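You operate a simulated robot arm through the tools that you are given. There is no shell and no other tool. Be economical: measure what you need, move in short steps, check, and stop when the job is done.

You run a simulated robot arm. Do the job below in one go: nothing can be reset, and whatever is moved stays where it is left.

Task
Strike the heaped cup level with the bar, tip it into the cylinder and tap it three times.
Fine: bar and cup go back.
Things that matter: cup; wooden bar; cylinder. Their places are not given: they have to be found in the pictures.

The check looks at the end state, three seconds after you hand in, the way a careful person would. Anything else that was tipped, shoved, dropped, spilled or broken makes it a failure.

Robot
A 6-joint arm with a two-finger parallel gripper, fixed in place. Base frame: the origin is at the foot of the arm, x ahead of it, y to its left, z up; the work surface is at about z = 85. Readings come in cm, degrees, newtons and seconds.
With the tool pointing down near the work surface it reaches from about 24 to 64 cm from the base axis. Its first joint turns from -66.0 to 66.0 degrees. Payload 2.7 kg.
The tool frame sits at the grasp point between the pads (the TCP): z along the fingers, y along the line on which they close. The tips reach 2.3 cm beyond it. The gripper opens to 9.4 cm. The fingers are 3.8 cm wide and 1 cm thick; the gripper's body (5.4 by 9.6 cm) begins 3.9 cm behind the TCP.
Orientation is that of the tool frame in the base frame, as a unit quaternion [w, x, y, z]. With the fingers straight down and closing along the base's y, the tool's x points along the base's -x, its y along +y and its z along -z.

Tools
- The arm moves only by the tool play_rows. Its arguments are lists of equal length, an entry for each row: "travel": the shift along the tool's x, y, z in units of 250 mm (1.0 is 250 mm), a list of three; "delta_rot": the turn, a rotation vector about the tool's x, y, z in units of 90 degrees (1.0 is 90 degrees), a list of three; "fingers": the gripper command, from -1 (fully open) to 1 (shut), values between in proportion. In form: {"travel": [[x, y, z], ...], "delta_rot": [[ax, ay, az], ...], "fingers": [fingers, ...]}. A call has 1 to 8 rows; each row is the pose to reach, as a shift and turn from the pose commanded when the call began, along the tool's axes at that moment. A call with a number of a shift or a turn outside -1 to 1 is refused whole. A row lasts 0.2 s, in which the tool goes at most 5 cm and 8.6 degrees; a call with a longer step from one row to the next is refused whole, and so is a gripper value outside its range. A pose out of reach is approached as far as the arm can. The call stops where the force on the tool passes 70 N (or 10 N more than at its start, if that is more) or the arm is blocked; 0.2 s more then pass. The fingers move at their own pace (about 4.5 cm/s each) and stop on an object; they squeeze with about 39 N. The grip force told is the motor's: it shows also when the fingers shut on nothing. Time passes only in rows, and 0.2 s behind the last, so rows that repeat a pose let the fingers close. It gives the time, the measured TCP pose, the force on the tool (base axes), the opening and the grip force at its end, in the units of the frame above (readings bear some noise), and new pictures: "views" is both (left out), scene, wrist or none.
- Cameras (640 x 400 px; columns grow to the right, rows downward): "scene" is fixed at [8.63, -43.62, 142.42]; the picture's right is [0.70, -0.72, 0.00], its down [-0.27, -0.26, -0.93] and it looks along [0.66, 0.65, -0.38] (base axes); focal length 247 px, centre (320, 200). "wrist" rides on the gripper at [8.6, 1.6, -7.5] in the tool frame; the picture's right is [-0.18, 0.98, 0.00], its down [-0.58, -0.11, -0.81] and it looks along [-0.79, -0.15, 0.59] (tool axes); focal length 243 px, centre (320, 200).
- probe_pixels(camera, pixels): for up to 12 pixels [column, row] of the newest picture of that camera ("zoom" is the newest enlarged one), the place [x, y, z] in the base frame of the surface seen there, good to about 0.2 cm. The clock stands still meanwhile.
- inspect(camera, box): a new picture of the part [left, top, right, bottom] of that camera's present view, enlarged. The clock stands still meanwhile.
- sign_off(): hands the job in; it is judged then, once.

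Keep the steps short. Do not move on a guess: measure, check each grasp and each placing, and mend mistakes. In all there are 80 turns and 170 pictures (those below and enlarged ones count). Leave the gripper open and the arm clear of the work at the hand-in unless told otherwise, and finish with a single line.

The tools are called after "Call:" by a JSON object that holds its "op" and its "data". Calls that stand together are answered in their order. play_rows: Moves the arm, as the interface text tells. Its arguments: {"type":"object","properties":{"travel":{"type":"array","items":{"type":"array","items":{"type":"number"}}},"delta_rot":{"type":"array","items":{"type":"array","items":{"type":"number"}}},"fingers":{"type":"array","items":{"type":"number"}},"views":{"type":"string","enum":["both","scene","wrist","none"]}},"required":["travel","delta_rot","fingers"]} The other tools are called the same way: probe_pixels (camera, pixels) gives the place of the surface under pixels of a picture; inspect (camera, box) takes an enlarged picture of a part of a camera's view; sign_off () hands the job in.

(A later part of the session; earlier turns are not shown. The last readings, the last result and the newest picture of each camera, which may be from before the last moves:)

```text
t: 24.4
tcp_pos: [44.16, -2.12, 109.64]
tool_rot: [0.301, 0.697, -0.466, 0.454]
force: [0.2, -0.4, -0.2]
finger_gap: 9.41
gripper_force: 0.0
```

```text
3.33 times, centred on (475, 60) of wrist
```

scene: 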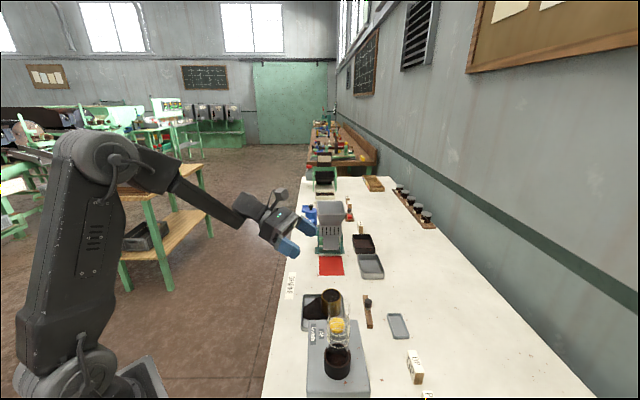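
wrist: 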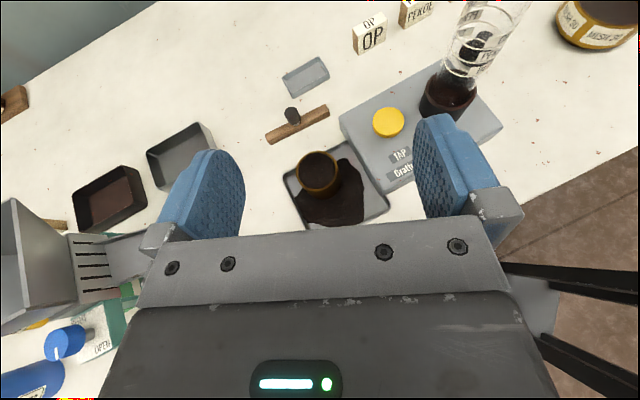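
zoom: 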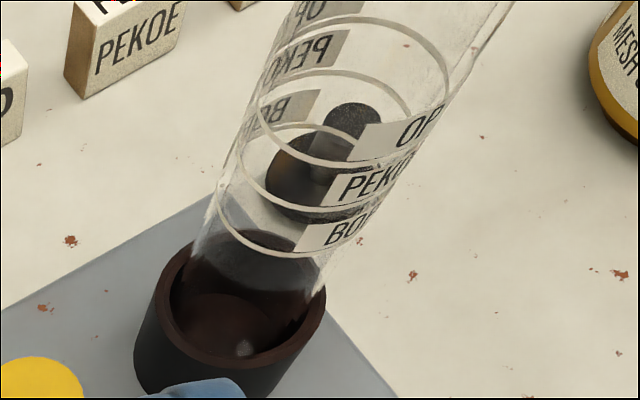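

Cup axis is about (49.65, -7.8). The fingers must clear the tray rim (z 86.5) and the device edge, so I'll set the gap to 6.8 and stop 9 cm back along the approach line, then look.

Call:
{"op": "play_rows", "data": {"travel": [[-0.13, -0.06, 0.04], [-0.26, -0.115, 0.08], [-0.39, -0.115, 0.13], [-0.52, -0.115, 0.17], [-0.636, -0.115, 0.214], [-0.636, -0.115, 0.214]], "delta_rot": [[0, 0, 0], [0, 0, 0], [0, 0, 0], [0, 0, 0], [0, 0, 0], [0, 0, 0]], "fingers": [-0.45, -0.45, -0.45, -0.45, -0.45, -0.45]}}

Call:
{"op": "inspect", "data": {"camera": "scene", "box": [270, 235, 370, 325]}}

```text
t: 25.8
tcp_pos: [46.13, 0.43, 92.75]
tool_rot: [0.3, 0.698, -0.466, 0.454]
force: [1.0, -0.1, 0.3]
finger_gap: 6.84
gripper_force: 0.0
```

scene: 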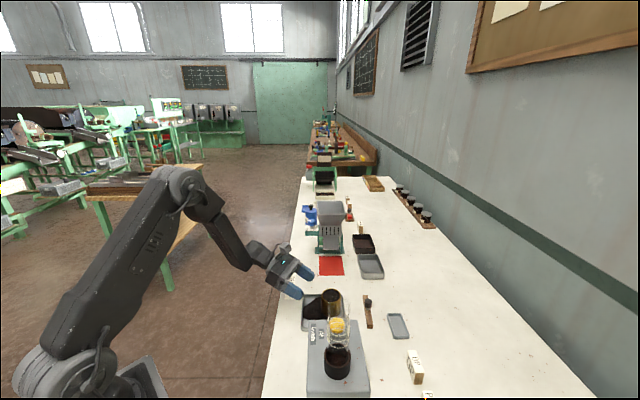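
wrist: 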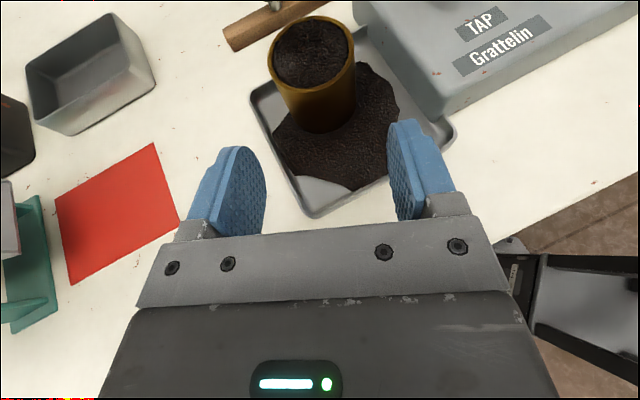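

```text
4.44 times, centred on (320, 280) of scene
```

zoom: 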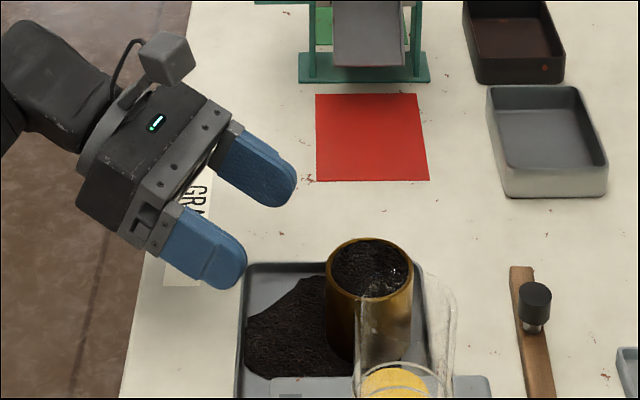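

Lined up well. I'll do one more probe of the cup rim from here for centring.

Call:
{"op": "probe_pixels", "data": {"camera": "wrist", "pixels": [[270, 58], [353, 56], [312, 17], [313, 88], [311, 52], [313, 125], [430, 100], [448, 140], [313, 85], [352, 52]]}}

```text
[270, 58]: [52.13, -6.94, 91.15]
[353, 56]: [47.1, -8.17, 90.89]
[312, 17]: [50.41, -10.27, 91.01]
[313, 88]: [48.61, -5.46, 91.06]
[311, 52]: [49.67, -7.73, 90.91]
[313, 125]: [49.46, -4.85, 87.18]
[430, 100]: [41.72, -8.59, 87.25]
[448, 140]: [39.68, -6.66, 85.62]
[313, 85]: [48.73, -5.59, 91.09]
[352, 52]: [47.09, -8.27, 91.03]
```

Lateral offset is practically zero. I'll advance 8.9 cm along the tool axis to the grasp, with a slight upward trim, then close.

Call:
{"op": "play_rows", "data": {"travel": [[0.008, 0, 0.1], [0.008, 0, 0.2], [0.008, 0, 0.29], [0.008, 0, 0.356], [0.008, 0, 0.356]], "delta_rot": [[0, 0, 0], [0, 0, 0], [0, 0, 0], [0, 0, 0], [0, 0, 0]], "fingers": [-0.45, -0.45, -0.45, -0.45, -0.45]}}

Call:
{"op": "inspect", "data": {"camera": "scene", "box": [290, 250, 370, 320]}}

```text
t: 27.0
tcp_pos: [49.16, -7.14, 89.42]
tool_rot: [0.301, 0.698, -0.467, 0.453]
force: [-0.1, 0.4, 0.5]
finger_gap: 6.8
gripper_force: 0.0
```

scene: 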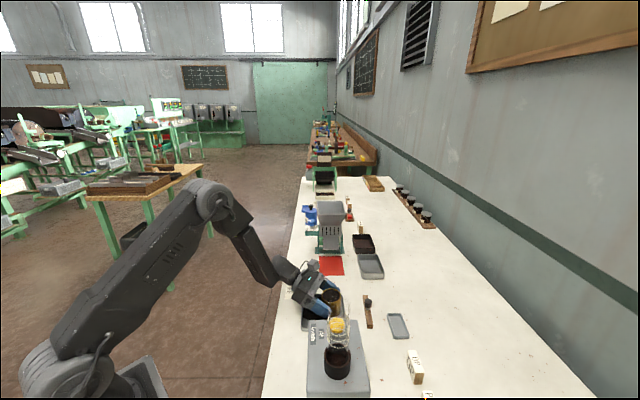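
wrist: 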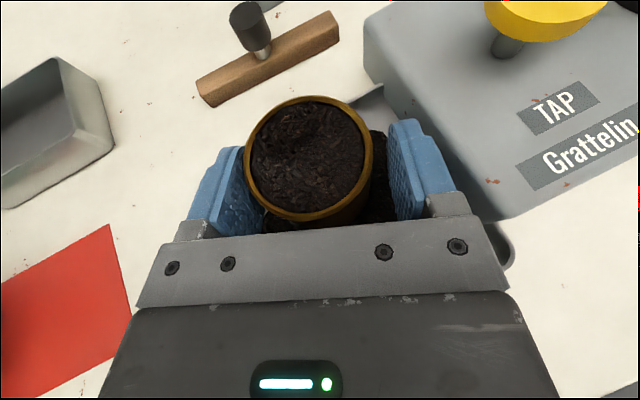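

```text
5.71 times, centred on (330, 285) of scene
```

zoom: 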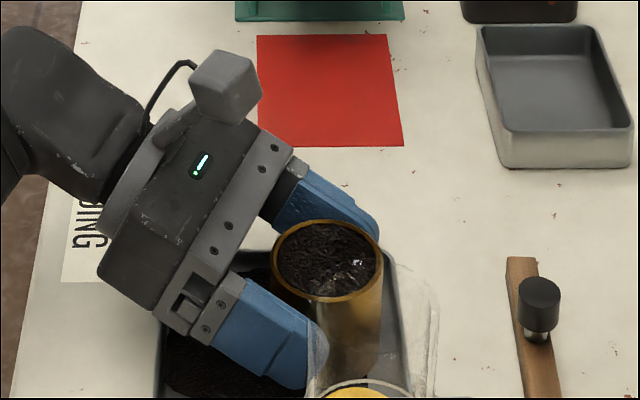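

The cup sits between the pads with nothing touching. Closing now.

Call:
{"op": "play_rows", "data": {"travel": [[0, -0.005, 0], [0, -0.005, 0], [0, -0.005, 0], [0, -0.005, 0], [0, -0.005, 0]], "delta_rot": [[0, 0, 0], [0, 0, 0], [0, 0, 0], [0, 0, 0], [0, 0, 0]], "fingers": [-0.3, -0.1, 0.2, 1, 1], "views": "wrist"}}

```text
t: 28.2
tcp_pos: [49.41, -7.08, 89.45]
tool_rot: [0.302, 0.697, -0.467, 0.453]
force: [-0.9, -0.8, 2.2]
finger_gap: 5.51
gripper_force: 39.2
```

wrist: 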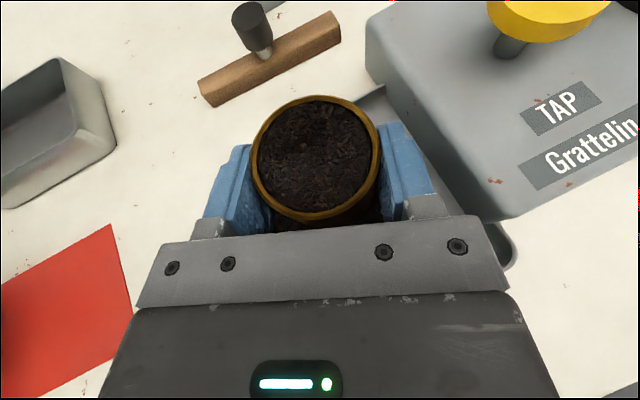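

The cup is held at gap 5.51. I'll lift it straight up 24 cm, keeping it level.

Call:
{"op": "play_rows", "data": {"travel": [[0.04, 0, -0.018], [0.15, 0, -0.067], [0.28, 0, -0.125], [0.41, 0, -0.182], [0.54, 0, -0.24], [0.67, 0, -0.298], [0.8, 0, -0.356], [0.876, 0, -0.39]], "delta_rot": [[0, 0, 0], [0, 0, 0], [0, 0, 0], [0, 0, 0], [0, 0, 0], [0, 0, 0], [0, 0, 0], [0, 0, 0]], "fingers": [1, 1, 1, 1, 1, 1, 1, 1]}}

Call:
{"op": "inspect", "data": {"camera": "scene", "box": [290, 280, 390, 390]}}

```text
t: 30.0
tcp_pos: [49.42, -7.06, 113.48]
tool_rot: [0.301, 0.698, -0.466, 0.453]
force: [0.2, -0.3, -0.5]
finger_gap: 5.48
gripper_force: 38.6
```

scene: 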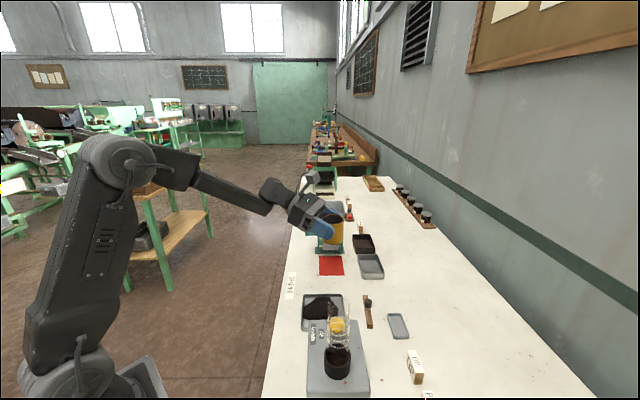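
wrist: 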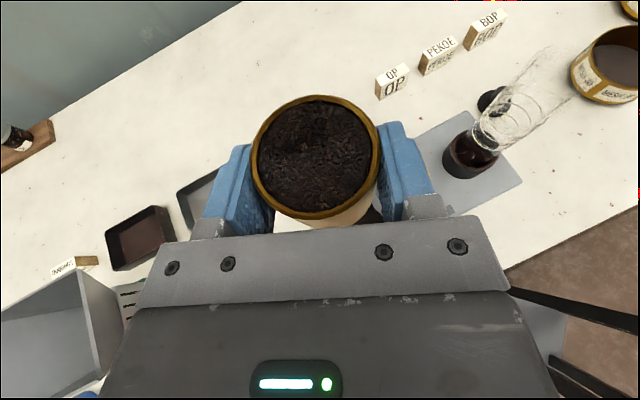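

```text
3.64 times, centred on (340, 335) of scene
```

zoom: 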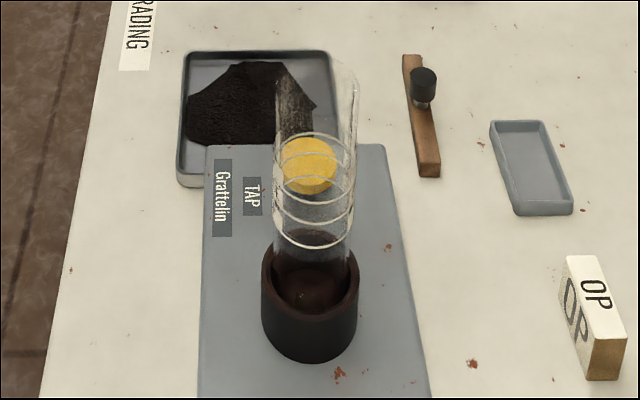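

The cup is level and nothing has dropped. I need the cylinder mouth's exact place, so I'll enlarge both views of it.

Call:
{"op": "inspect", "data": {"camera": "wrist", "box": [440, 30, 600, 190]}}

Call:
{"op": "inspect", "data": {"camera": "scene", "box": [315, 285, 375, 365]}}

```text
2.50 times, centred on (520, 110) of wrist
```

zoom: 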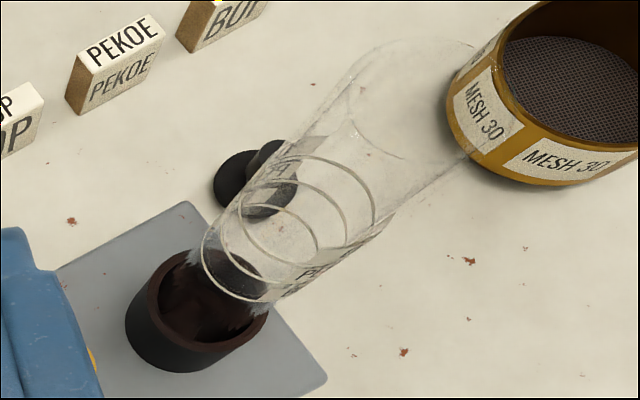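

```text
5.00 times, centred on (345, 325) of scene
```

zoom: 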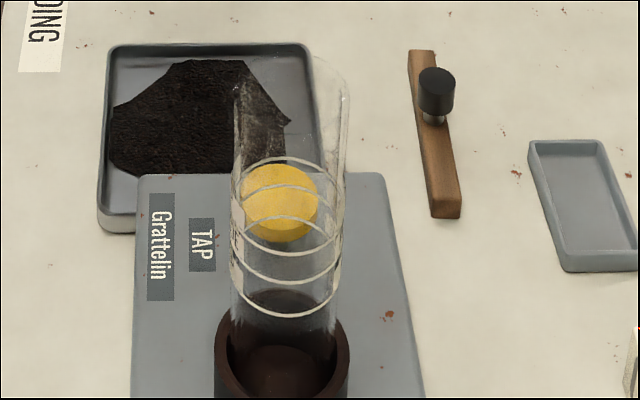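

I'll probe pixels along the faint glass rim in the wrist view, then the scene view.

Call:
{"op": "probe_pixels", "data": {"camera": "wrist", "pixels": [[532, 111], [535, 116], [545, 126], [553, 129], [538, 96], [545, 90], [565, 86], [575, 87], [582, 92], [579, 102], [575, 108], [560, 100]]}}

Call:
{"op": "probe_pixels", "data": {"camera": "scene", "pixels": [[329, 303], [328.5, 310], [350.5, 302], [350.8, 306], [346, 296], [340, 297], [338, 309], [330, 325], [351, 332], [340, 316.3], [328.6, 320], [350.6, 315]]}}

```text
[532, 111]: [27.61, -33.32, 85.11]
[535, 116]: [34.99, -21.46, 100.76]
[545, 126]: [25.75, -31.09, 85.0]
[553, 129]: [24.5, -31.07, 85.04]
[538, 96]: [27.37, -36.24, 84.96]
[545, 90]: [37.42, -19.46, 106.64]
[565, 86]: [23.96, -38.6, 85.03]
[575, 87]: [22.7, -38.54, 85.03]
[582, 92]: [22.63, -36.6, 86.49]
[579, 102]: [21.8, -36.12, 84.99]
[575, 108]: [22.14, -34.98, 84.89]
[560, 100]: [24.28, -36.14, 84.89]
```

```text
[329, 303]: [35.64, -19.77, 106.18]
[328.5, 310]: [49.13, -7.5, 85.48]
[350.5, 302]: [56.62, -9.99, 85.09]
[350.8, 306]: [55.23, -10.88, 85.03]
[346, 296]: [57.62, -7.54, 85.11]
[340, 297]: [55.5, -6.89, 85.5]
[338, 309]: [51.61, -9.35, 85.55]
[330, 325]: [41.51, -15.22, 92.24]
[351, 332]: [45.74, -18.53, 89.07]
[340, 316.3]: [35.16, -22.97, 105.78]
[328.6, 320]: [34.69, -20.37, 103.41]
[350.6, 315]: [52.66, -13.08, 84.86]
```

The glass hits fit a mouth centred at (36.55, -21.3), outer radius about 2.05, rim z about 107. I'll carry the cup, level and 2.5 cm clear of the rim, to a staging spot beside the mouth. I'm also turning the heading to -80°, so the pouring lip points diagonally away from the fingers.

Call:
{"op": "play_rows", "data": {"travel": [[0.008, 0.05, 0.018], [0.024, 0.145, 0.053], [0.04, 0.24, 0.088], [0.055, 0.335, 0.122], [0.071, 0.43, 0.156], [0.087, 0.53, 0.192], [0.095, 0.578, 0.21], [0.095, 0.578, 0.21]], "delta_rot": [[-0.011, 0, 0.005], [-0.032, 0, 0.014], [-0.053, 0, 0.0235], [-0.074, 0, 0.033], [-0.095, 0, 0.042], [-0.116, 0, 0.0515], [-0.127, 0, 0.0564], [-0.127, 0, 0.0564]], "fingers": [1, 1, 1, 1, 1, 1, 1, 1]}}

Call:
{"op": "inspect", "data": {"camera": "scene", "box": [280, 220, 400, 380]}}

```text
t: 31.8
tcp_pos: [38.13, -18.08, 113.49]
tool_rot: [0.349, 0.642, -0.541, 0.416]
force: [0.4, 0.4, -1.1]
finger_gap: 5.5
gripper_force: 38.7
```

scene: 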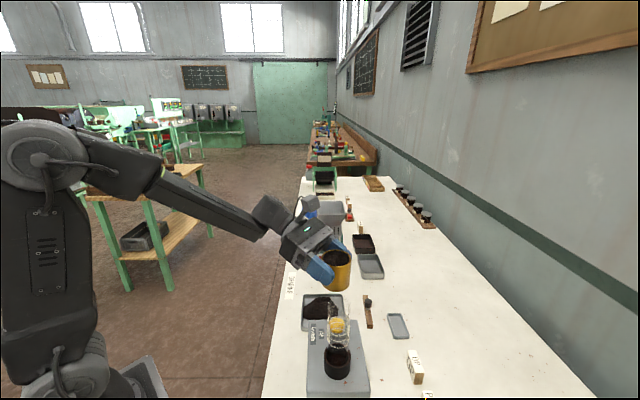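
wrist: 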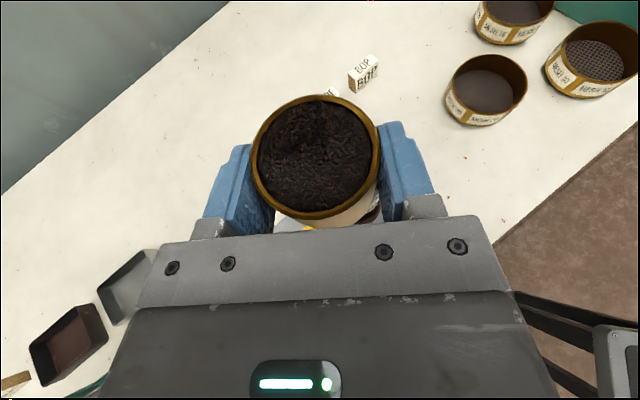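

```text
2.50 times, centred on (340, 300) of scene
```

zoom: 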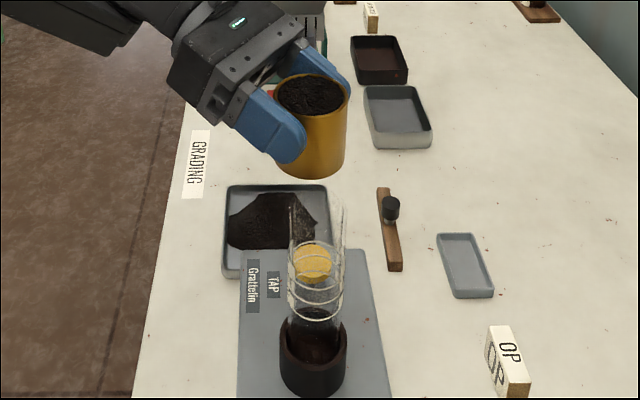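

The cup is staged. I'll probe its rim and look for the cylinder mouth again, to get their true relative position.

Call:
{"op": "probe_pixels", "data": {"camera": "wrist", "pixels": [[254, 160], [378, 155], [313, 97], [320, 217], [267, 120], [363, 112]]}}

Call:
{"op": "probe_pixels", "data": {"camera": "scene", "pixels": [[323, 252], [348, 254], [336, 267], [336, 290], [328.5, 302], [329, 303], [340, 316.3], [333, 299], [336, 322], [346, 303]]}}

Call:
{"op": "inspect", "data": {"camera": "scene", "box": [312, 285, 368, 320]}}

```text
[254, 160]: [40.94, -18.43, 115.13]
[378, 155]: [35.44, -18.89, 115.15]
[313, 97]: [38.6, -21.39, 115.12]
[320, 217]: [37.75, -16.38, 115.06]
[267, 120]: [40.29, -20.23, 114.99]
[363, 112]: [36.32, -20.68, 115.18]
```

```text
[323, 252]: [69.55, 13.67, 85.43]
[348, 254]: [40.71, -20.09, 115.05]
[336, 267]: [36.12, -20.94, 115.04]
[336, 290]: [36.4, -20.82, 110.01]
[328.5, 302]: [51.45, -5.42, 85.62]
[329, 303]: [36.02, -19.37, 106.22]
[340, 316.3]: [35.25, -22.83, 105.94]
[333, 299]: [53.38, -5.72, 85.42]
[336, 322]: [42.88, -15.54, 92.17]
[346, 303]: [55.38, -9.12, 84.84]
```

```text
11.43 times, centred on (340, 302) of scene
```

zoom: 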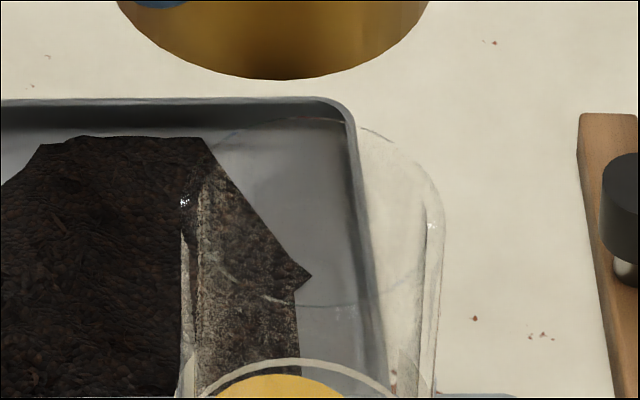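

The rim centre is (38.2, -18.8, 115.1) and the mouth centre works out at (36.5, -21.2, 107), so the pouring lip sits right over the mouth. I'll tilt to 30°, pivoting on the lip while it comes lower, and check tracking before any tea flows.

Call:
{"op": "play_rows", "data": {"travel": [[-0.0044, -0.0053, -0.0038], [-0.0148, -0.0089, -0.0032], [-0.0276, -0.0108, 0.0004], [-0.0432, -0.011, 0.0073], [-0.0432, -0.011, 0.0073]], "delta_rot": [[0.024, -0.059, 0.0537], [0.0479, -0.1181, 0.1073], [0.0719, -0.1771, 0.161], [0.0959, -0.2362, 0.2147], [0.0959, -0.2362, 0.2147]], "fingers": [1, 1, 1, 1, 1]}}

Call:
{"op": "inspect", "data": {"camera": "scene", "box": [290, 240, 390, 340]}}

```text
t: 33.0
tcp_pos: [38.4, -17.69, 112.42]
tool_rot: [-0.12, -0.632, 0.662, -0.383]
force: [-0.2, 0.1, -1.2]
finger_gap: 5.51
gripper_force: 39.1
```

scene: 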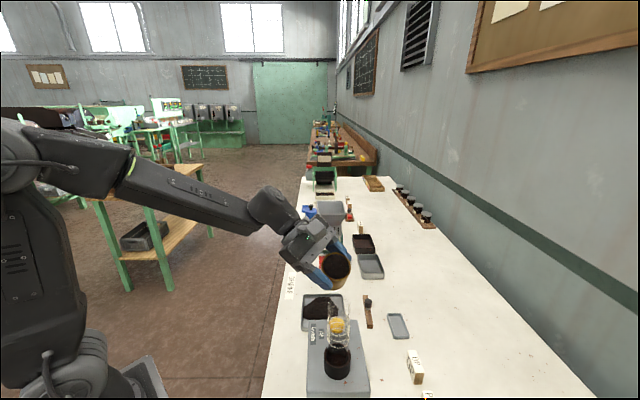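
wrist: 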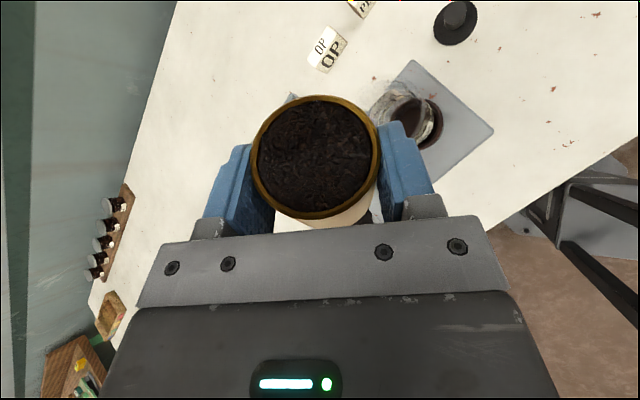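

```text
4.00 times, centred on (340, 290) of scene
```

zoom: 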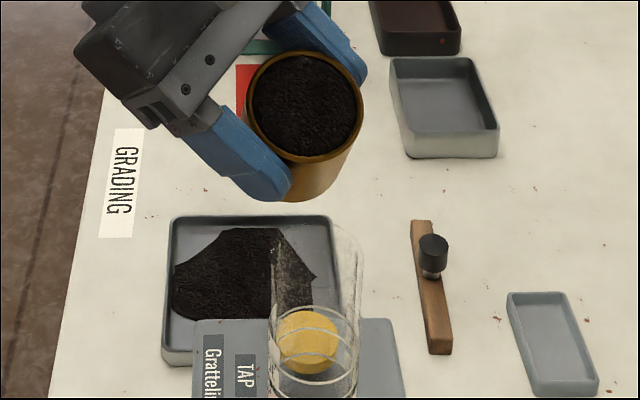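

Tracking is exact: I expected TCP (38.35, -17.76, 112.43) and measured (38.40, -17.69, 112.42). I'll continue to 60° about the lip, with pauses.

Call:
{"op": "play_rows", "data": {"travel": [[-0.0119, 0.0088, 0.0151], [-0.02, 0.018, 0.0287], [-0.02, 0.018, 0.0287], [-0.0166, 0.0231, 0.0328], [-0.0166, 0.0231, 0.0328], [-0.0069, 0.0271, 0.0329], [-0.0069, 0.0271, 0.0329]], "delta_rot": [[0.024, -0.059, 0.0537], [0.0479, -0.1181, 0.1073], [0.0479, -0.1181, 0.1073], [0.0719, -0.1771, 0.161], [0.0719, -0.1771, 0.161], [0.0959, -0.2362, 0.2147], [0.0959, -0.2362, 0.2147]], "fingers": [1, 1, 1, 1, 1, 1, 1]}}

Call:
{"op": "inspect", "data": {"camera": "scene", "box": [290, 240, 390, 340]}}

```text
t: 34.6
tcp_pos: [38.05, -18.27, 111.53]
tool_rot: [0.117, -0.58, 0.739, -0.323]
force: [0.2, 0.6, -1.1]
finger_gap: 5.51
gripper_force: 39.1
```

scene: 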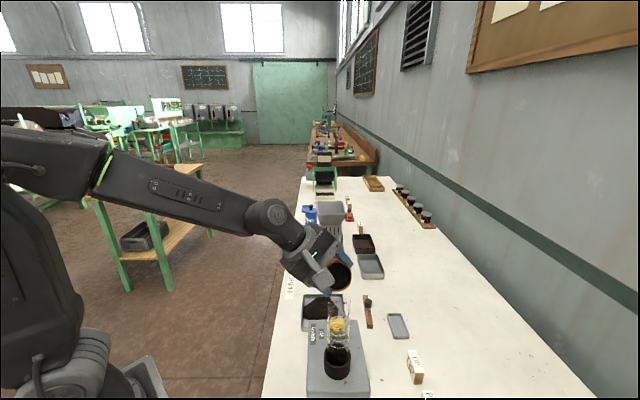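
wrist: 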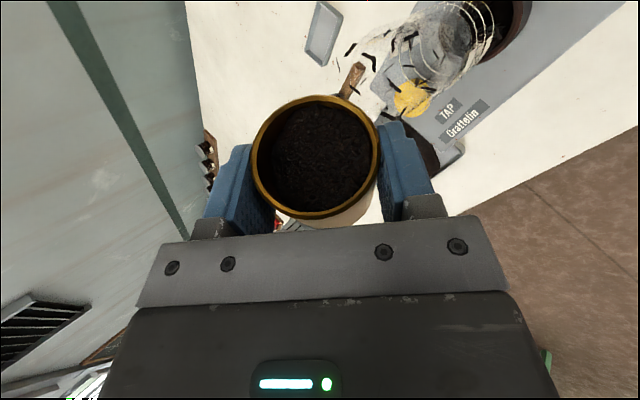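

```text
4.00 times, centred on (340, 290) of scene
```

zoom: 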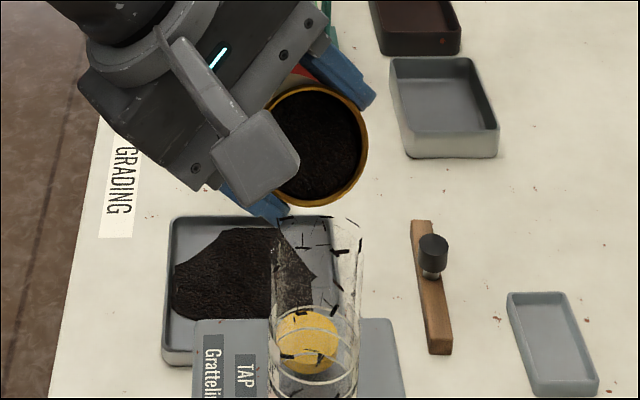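

Tea has started to run and is falling inside the glass. I'll enlarge the lip and mouth to check the stream is centred before going on.

Call:
{"op": "inspect", "data": {"camera": "scene", "box": [318, 275, 366, 325]}}

Call:
{"op": "inspect", "data": {"camera": "wrist", "box": [300, 0, 520, 140]}}

Call:
{"op": "probe_pixels", "data": {"camera": "scene", "pixels": [[341, 291.5], [337, 291.3], [346, 290.5], [381, 265], [358, 275], [350, 287]]}}

```text
8.00 times, centred on (342, 300) of scene
```

zoom: 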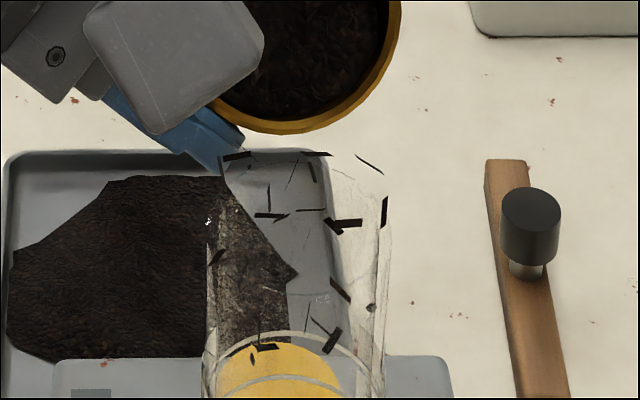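

```text
2.86 times, centred on (410, 70) of wrist
```

zoom: 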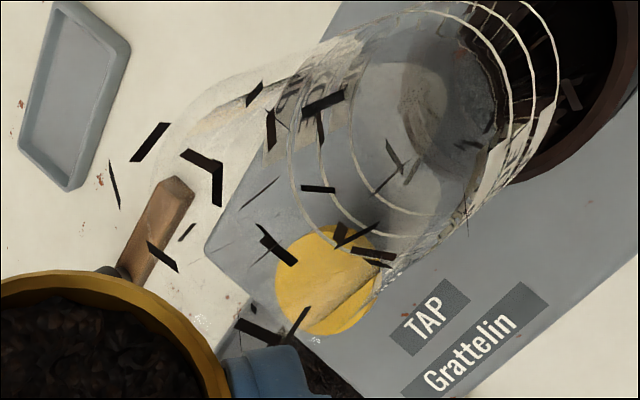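

```text
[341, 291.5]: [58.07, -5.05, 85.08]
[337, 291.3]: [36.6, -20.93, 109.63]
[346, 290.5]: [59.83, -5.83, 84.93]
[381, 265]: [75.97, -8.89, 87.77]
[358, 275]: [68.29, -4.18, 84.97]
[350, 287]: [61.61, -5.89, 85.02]
```

The lip is at (36.6, -20.93, 109.6), directly above the mouth, and the falling bits stay inside it. Continuing to 90°, slowly.

Call:
{"op": "play_rows", "data": {"travel": [[0.0129, -0.0029, -0.009], [0.0129, -0.0029, -0.009], [0.0273, -0.0041, -0.0167], [0.0273, -0.0041, -0.0167], [0.0433, -0.0048, -0.0247], [0.0433, -0.0048, -0.0247], [0.0602, -0.0038, -0.0311], [0.0602, -0.0038, -0.0311]], "delta_rot": [[0.024, -0.059, 0.0537], [0.024, -0.059, 0.0537], [0.0479, -0.1181, 0.1073], [0.0479, -0.1181, 0.1073], [0.0719, -0.1771, 0.161], [0.0719, -0.1771, 0.161], [0.0959, -0.2362, 0.2147], [0.0959, -0.2362, 0.2147]], "fingers": [1, 1, 1, 1, 1, 1, 1, 1]}}

Call:
{"op": "inspect", "data": {"camera": "scene", "box": [290, 260, 390, 360]}}

```text
t: 36.4
tcp_pos: [37.23, -19.38, 112.48]
tool_rot: [0.345, -0.489, 0.764, -0.241]
force: [-0.3, 0.1, -0.4]
finger_gap: 5.5
gripper_force: 39.7
```

scene: 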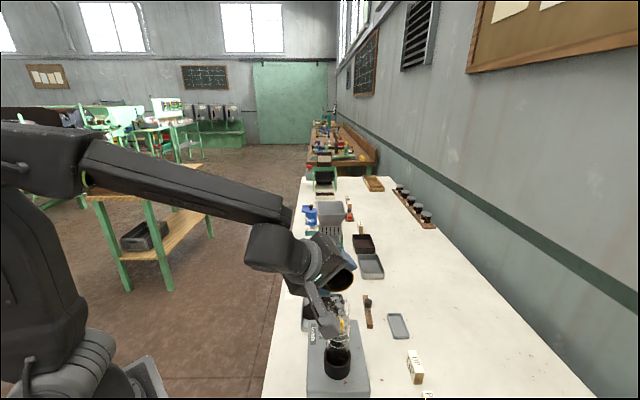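
wrist: 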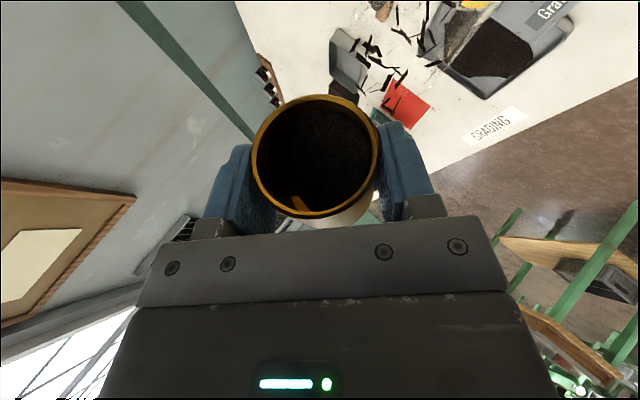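

```text
4.00 times, centred on (340, 310) of scene
```

zoom: 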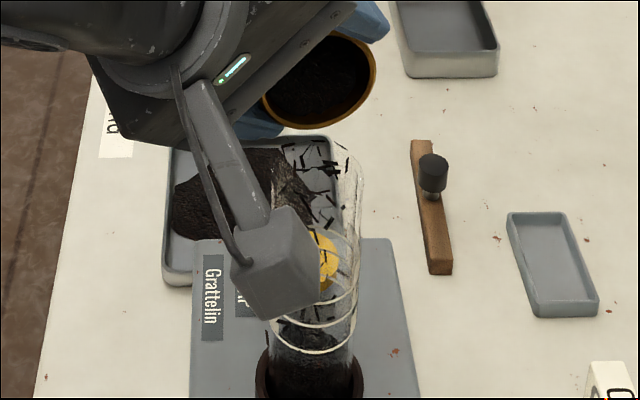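

The cylinder is filling cleanly. Going on to 112.5°, still pivoting on the lip.

Call:
{"op": "play_rows", "data": {"travel": [[0.015, -0.0025, -0.0094], [0.015, -0.0025, -0.0094], [0.0313, -0.0034, -0.0177], [0.0313, -0.0034, -0.0177], [0.0482, -0.0039, -0.0259], [0.0482, -0.0039, -0.0259]], "delta_rot": [[0.024, -0.059, 0.0537], [0.024, -0.059, 0.0537], [0.0479, -0.1181, 0.1073], [0.0479, -0.1181, 0.1073], [0.0719, -0.1771, 0.161], [0.0719, -0.1771, 0.161]], "fingers": [1, 1, 1, 1, 1, 1]}}

Call:
{"op": "inspect", "data": {"camera": "scene", "box": [290, 260, 390, 360]}}

```text
t: 37.8
tcp_pos: [36.55, -20.43, 112.61]
tool_rot: [0.502, -0.397, 0.749, -0.169]
force: [-0.1, 0.0, -0.5]
finger_gap: 5.49
gripper_force: 39.3
```

scene: 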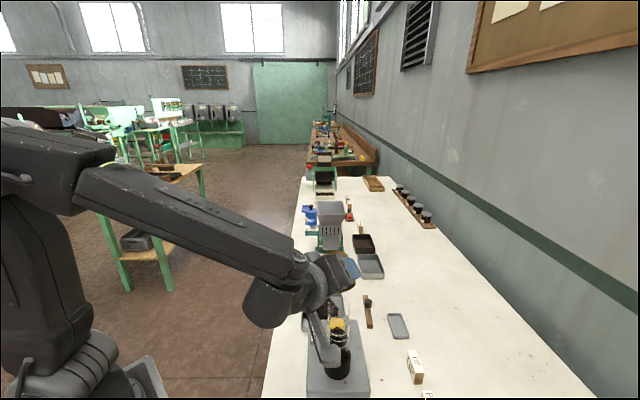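
wrist: 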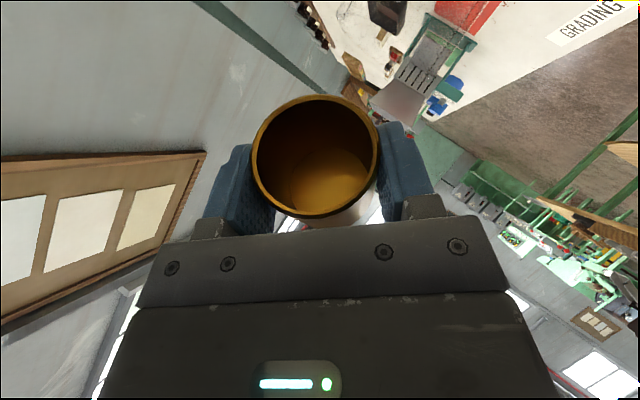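

```text
4.00 times, centred on (340, 310) of scene
```

zoom: 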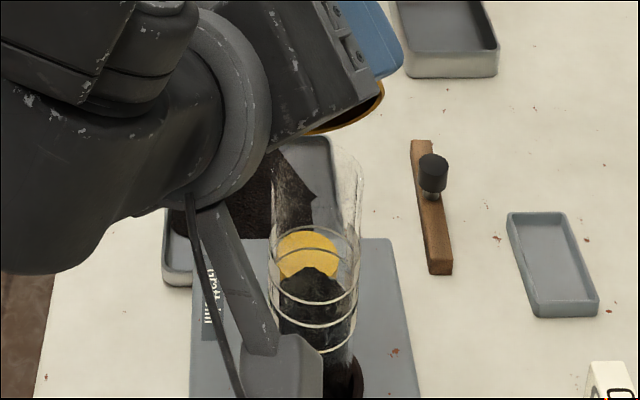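

The cup is empty: its bare bottom shows in the wrist view and the tea is heaped in the glass. I'll rise 8 cm straight up and begin turning the cup back upright.

Call:
{"op": "play_rows", "data": {"travel": [[-0.099, -0.104, -0.07], [-0.198, -0.208, -0.14], [-0.198, -0.208, -0.14], [-0.198, -0.208, -0.14], [-0.198, -0.208, -0.14], [-0.198, -0.208, -0.14], [-0.198, -0.208, -0.14], [-0.198, -0.208, -0.14]], "delta_rot": [[0, 0, 0], [-0.0268, 0.0661, -0.0601], [-0.0536, 0.1322, -0.1202], [-0.0804, 0.1983, -0.1803], [-0.1072, 0.2644, -0.2404], [-0.134, 0.3305, -0.3005], [-0.1608, 0.3966, -0.3606], [-0.188, 0.463, -0.421]], "fingers": [1, 1, 1, 1, 1, 1, 1, 1], "views": "scene"}}

Call:
{"op": "inspect", "data": {"camera": "scene", "box": [290, 260, 410, 390]}}

```text
t: 39.6
tcp_pos: [36.46, -20.39, 120.65]
tool_rot: [0.066, -0.595, 0.726, -0.338]
force: [-0.3, -0.5, -0.3]
finger_gap: 5.47
gripper_force: 39.2
```

scene: 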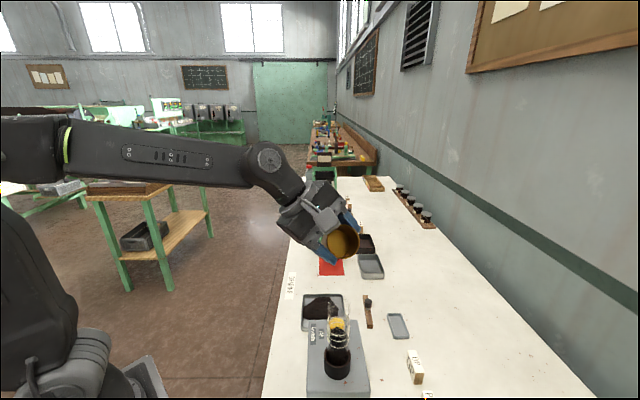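

```text
3.08 times, centred on (350, 325) of scene
```

zoom: 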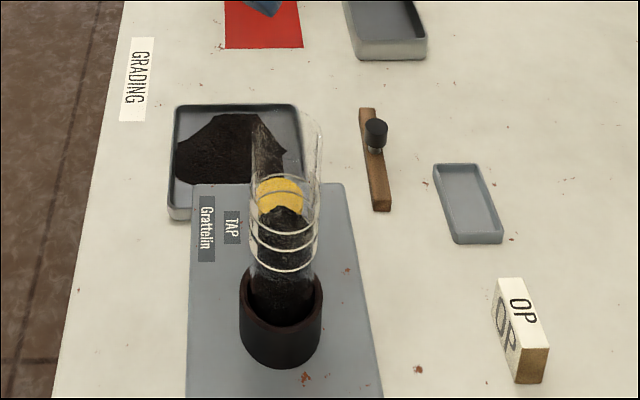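

No tea anywhere outside the tray and cylinder. Next I'll level the cup (53.7° left to undo) while carrying it back over the tray.

Call:
{"op": "play_rows", "data": {"travel": [[-0.093, -0.021, 0.028], [-0.187, -0.041, 0.056], [-0.28, -0.062, 0.083], [-0.373, -0.083, 0.111], [-0.466, -0.103, 0.139], [-0.56, -0.124, 0.167], [-0.653, -0.144, 0.194], [-0.746, -0.165, 0.222]], "delta_rot": [[-0.0215, 0.0529, -0.048], [-0.0429, 0.1057, -0.0961], [-0.0644, 0.1586, -0.1441], [-0.0858, 0.2114, -0.1922], [-0.1073, 0.2643, -0.2402], [-0.1287, 0.3171, -0.2882], [-0.1502, 0.37, -0.3363], [-0.1716, 0.4228, -0.3843]], "fingers": [1, 1, 1, 1, 1, 1, 1, 1], "views": "none"}}

```text
t: 41.4
tcp_pos: [48.05, -5.93, 112.9]
tool_rot: [0.35, 0.642, -0.539, 0.418]
force: [0.9, 0.5, -1.3]
finger_gap: 5.44
gripper_force: 38.9
```

The cup is upright again. I'll yaw back to the grasp heading and lower to about 2.5 cm above its place in the tray.

Call:
{"op": "play_rows", "data": {"travel": [[-0.08, 0.001, 0.036], [-0.19, 0.002, 0.086], [-0.3, 0.004, 0.135], [-0.41, 0.005, 0.185], [-0.52, 0.006, 0.235], [-0.63, 0.007, 0.284], [-0.71, 0.008, 0.32], [-0.762, 0.009, 0.344]], "delta_rot": [[0.016, 0, -0.007], [0.032, 0, -0.014], [0.048, 0, -0.021], [0.064, 0, -0.029], [0.08, 0, -0.036], [0.096, 0, -0.043], [0.112, 0, -0.05], [0.127, 0, -0.057]], "fingers": [1, 1, 1, 1, 1, 1, 1, 1]}}

Call:
{"op": "inspect", "data": {"camera": "scene", "box": [290, 250, 370, 320]}}

```text
t: 43.2
tcp_pos: [47.66, -6.14, 91.97]
tool_rot: [0.301, 0.698, -0.465, 0.454]
force: [0.5, -0.3, -0.7]
finger_gap: 5.48
gripper_force: 38.9
```

scene: 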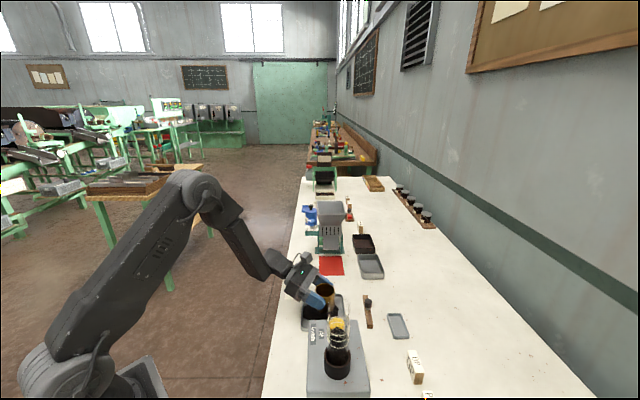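
wrist: 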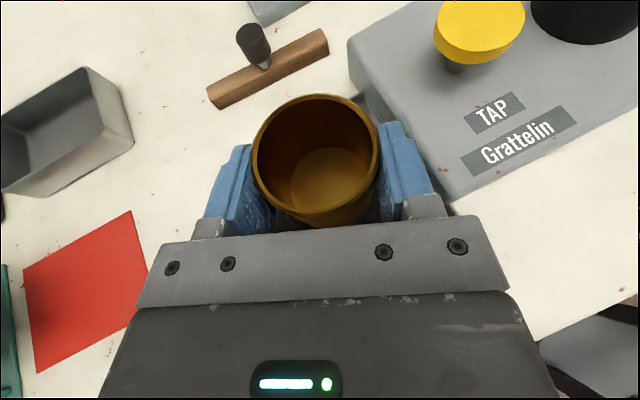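

```text
5.71 times, centred on (330, 285) of scene
```

zoom: 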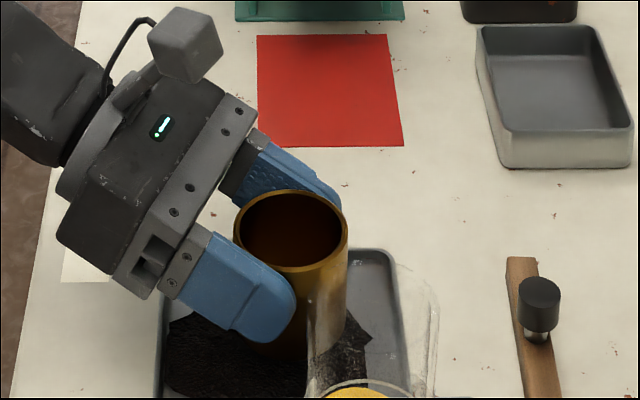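

Over its original spot. I'll lower the last 2.4 cm gently and watch the force.

Call:
{"op": "play_rows", "data": {"travel": [[-0.04, -0.006, 0.0165], [-0.075, -0.0097, 0.031], [-0.087, -0.0097, 0.036], [-0.089, -0.0097, 0.0367]], "delta_rot": [[0, 0, 0], [0, 0, 0], [0, 0, 0], [0, 0, 0]], "fingers": [1, 1, 1, 1], "views": "none"}}

Call:
{"op": "inspect", "data": {"camera": "scene", "box": [290, 265, 354, 315]}}

```text
t: 44.2
tcp_pos: [47.94, -5.96, 89.76]
tool_rot: [0.301, 0.697, -0.466, 0.453]
force: [-0.6, 0.4, -1.8]
finger_gap: 5.41
gripper_force: 39.3
```

```text
8.00 times, centred on (322, 290) of scene
```

zoom: 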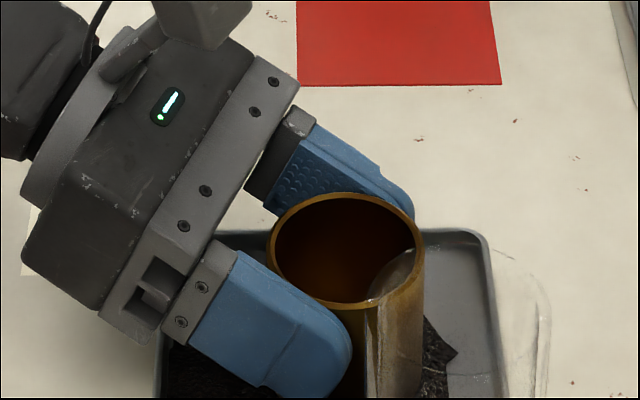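

No contact yet (z 89.76). I'll lower a further 0.3 and read the force.

Call:
{"op": "play_rows", "data": {"travel": [[-0.0055, 0, 0.0024], [-0.011, 0, 0.0049], [-0.011, 0, 0.0049]], "delta_rot": [[0, 0, 0], [0, 0, 0], [0, 0, 0]], "fingers": [1, 1, 1], "views": "scene"}}

Call:
{"op": "probe_pixels", "data": {"camera": "scene", "pixels": [[327, 302.8], [334.5, 297], [316, 297], [329, 289.6]]}}

```text
t: 45.0
tcp_pos: [47.98, -6.04, 89.7]
tool_rot: [0.302, 0.696, -0.467, 0.455]
force: [-4.5, -0.2, 19.9]
finger_gap: 5.44
gripper_force: 39.0
```

scene: 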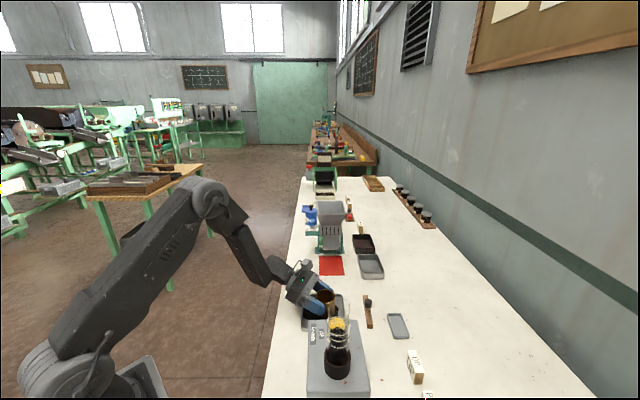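

```text
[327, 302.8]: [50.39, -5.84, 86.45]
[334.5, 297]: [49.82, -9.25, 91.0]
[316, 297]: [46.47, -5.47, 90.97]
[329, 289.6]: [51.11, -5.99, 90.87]
```

The cup is seated, with 20 N on it. I'll relieve slightly, open to a 7 cm gap and back straight out along the tool axis.

Call:
{"op": "play_rows", "data": {"travel": [[0.005, 0, -0.002], [0.005, 0, -0.002], [0.005, 0, -0.002], [0.005, 0, -0.002], [0.005, 0, -0.002]], "delta_rot": [[0, 0, 0], [0, 0, 0], [0, 0, 0], [0, 0, 0], [0, 0, 0]], "fingers": [1, 0, -0.3, -0.45, -0.45], "views": "none"}}

Call:
{"op": "play_rows", "data": {"travel": [[0, 0, -0.06], [0, 0, -0.15], [0, 0, -0.27], [0, 0, -0.4], [0.05, 0, -0.46]], "delta_rot": [[0, 0, 0], [0, 0, 0], [0, 0, 0], [0, 0, 0], [0, 0, 0]], "fingers": [-0.45, -0.45, -0.45, -0.45, -0.45]}}

Call:
{"op": "inspect", "data": {"camera": "scene", "box": [280, 265, 390, 390]}}

```text
t: 46.2
tcp_pos: [47.93, -5.99, 89.46]
tool_rot: [0.301, 0.698, -0.466, 0.453]
force: [-0.7, 0.7, 0.0]
finger_gap: 6.81
gripper_force: 0.1
```

```text
t: 47.4
tcp_pos: [44.04, 3.19, 95.3]
tool_rot: [0.301, 0.699, -0.465, 0.453]
force: [-0.1, -0.1, 0.4]
finger_gap: 6.81
gripper_force: 0.0
```

scene: 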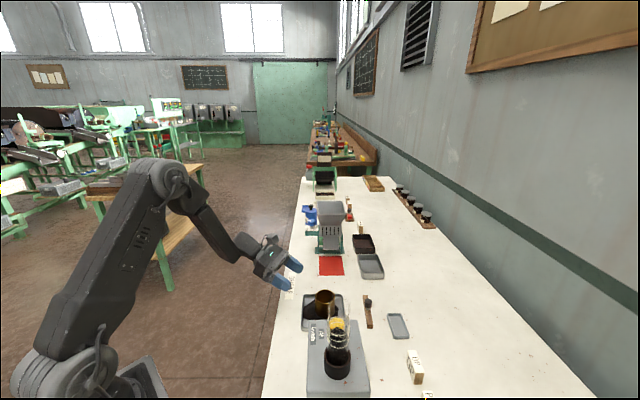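
wrist: 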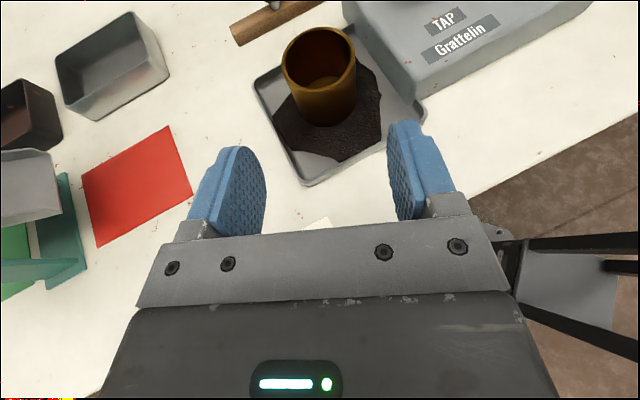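

```text
3.20 times, centred on (335, 328) of scene
```

zoom: 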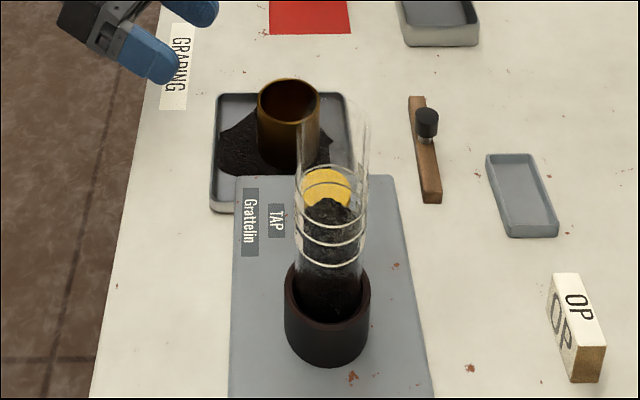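

The cup is back in place and the tea is in the cylinder. Now the taps. With the fingers closed I'll steepen the tool to 60° below horizontal, so the hand stays clear of the cylinder, and go above the TAP button.

Call:
{"op": "play_rows", "data": {"travel": [[0.14, 0, -0.062], [0.281, 0, -0.125], [0.327, 0.057, -0.023], [0.372, 0.115, 0.079], [0.418, 0.172, 0.181], [0.464, 0.229, 0.284], [0.509, 0.287, 0.386], [0.555, 0.344, 0.488]], "delta_rot": [[0, -0.06, 0], [0, -0.13, 0], [0, -0.2, 0], [0, -0.27, 0], [0, -0.34, 0], [0, -0.4, 0], [0, -0.4, 0], [0, -0.4, 0]], "fingers": [0, 1, 1, 1, 1, 1, 1, 1]}}

Call:
{"op": "inspect", "data": {"camera": "scene", "box": [280, 255, 390, 380]}}

```text
t: 49.2
tcp_pos: [42.89, -15.36, 102.75]
tool_rot: [0.142, 0.804, -0.535, 0.216]
force: [-0.1, -0.2, 0.6]
finger_gap: 0.0
gripper_force: 39.3
```

scene: 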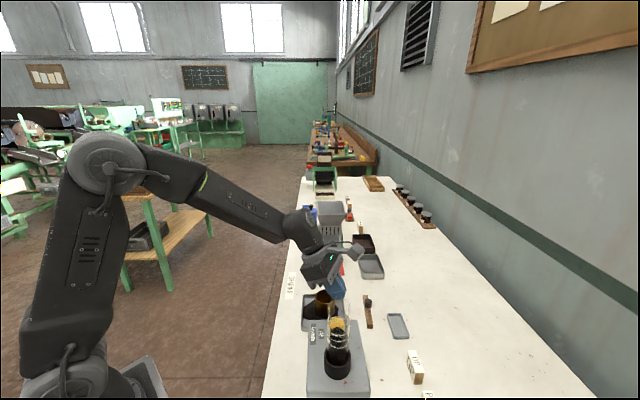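
wrist: 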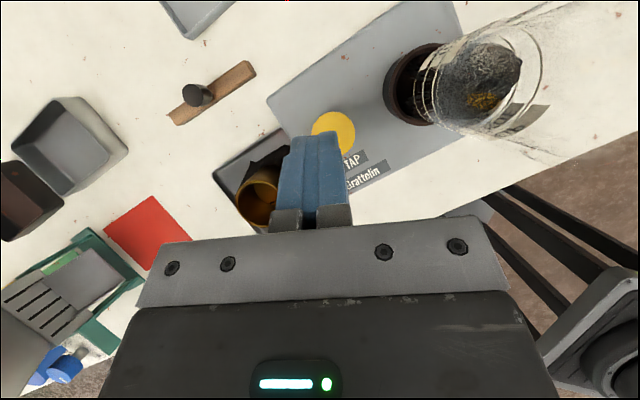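

```text
3.20 times, centred on (335, 318) of scene
```

zoom: 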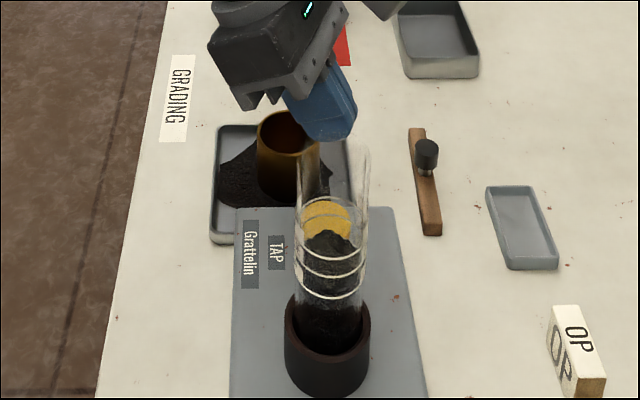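

The fingers are above the button and the cylinder is clear. I'll probe the button's outline for its centre.

Call:
{"op": "probe_pixels", "data": {"camera": "wrist", "pixels": [[333, 113], [353, 133], [333, 127], [314, 127], [346, 118], [350, 146], [322, 118]]}}

Call:
{"op": "probe_pixels", "data": {"camera": "scene", "pixels": [[331, 322], [337, 318.5], [343, 323], [337, 325], [333, 328]]}}

```text
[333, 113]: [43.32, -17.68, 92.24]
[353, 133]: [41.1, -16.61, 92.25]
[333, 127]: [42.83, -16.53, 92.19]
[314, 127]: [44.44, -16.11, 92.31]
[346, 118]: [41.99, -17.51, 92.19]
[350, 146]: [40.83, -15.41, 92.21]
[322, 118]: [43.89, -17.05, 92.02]
```

```text
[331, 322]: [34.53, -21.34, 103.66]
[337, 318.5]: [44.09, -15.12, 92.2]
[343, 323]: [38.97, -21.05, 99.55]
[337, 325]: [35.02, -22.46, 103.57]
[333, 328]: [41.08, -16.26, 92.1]
```

Button centre is (42.65, -15.85), top z 92.2. I'll descend to just above it.

Call:
{"op": "play_rows", "data": {"travel": [[-0.065, 0.004, 0.118], [-0.13, 0.0076, 0.2365], [-0.13, 0.0076, 0.2365]], "delta_rot": [[0, 0, 0], [0, 0, 0], [0, 0, 0]], "fingers": [1, 1, 1]}}

Call:
{"op": "inspect", "data": {"camera": "scene", "box": [305, 275, 385, 345]}}

```text
t: 50.0
tcp_pos: [42.59, -15.69, 96.19]
tool_rot: [0.141, 0.804, -0.536, 0.216]
force: [-0.6, 0.2, -0.1]
finger_gap: 0.01
gripper_force: 38.9
```

scene: 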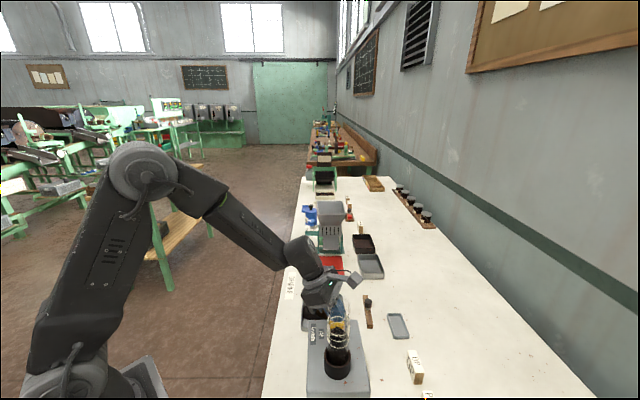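
wrist: 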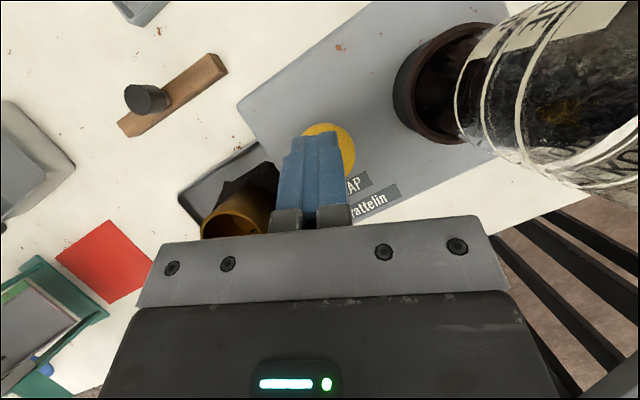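

```text
5.71 times, centred on (345, 310) of scene
```

zoom: 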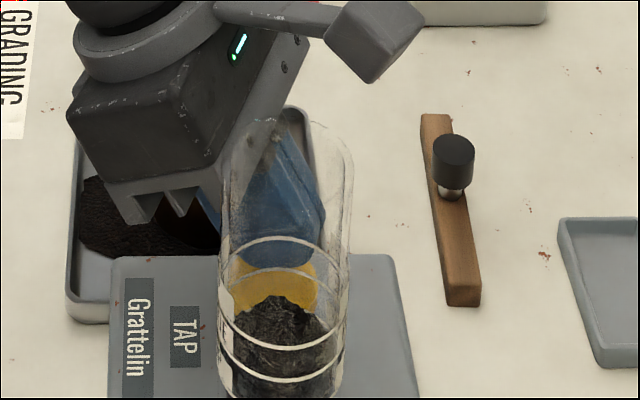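

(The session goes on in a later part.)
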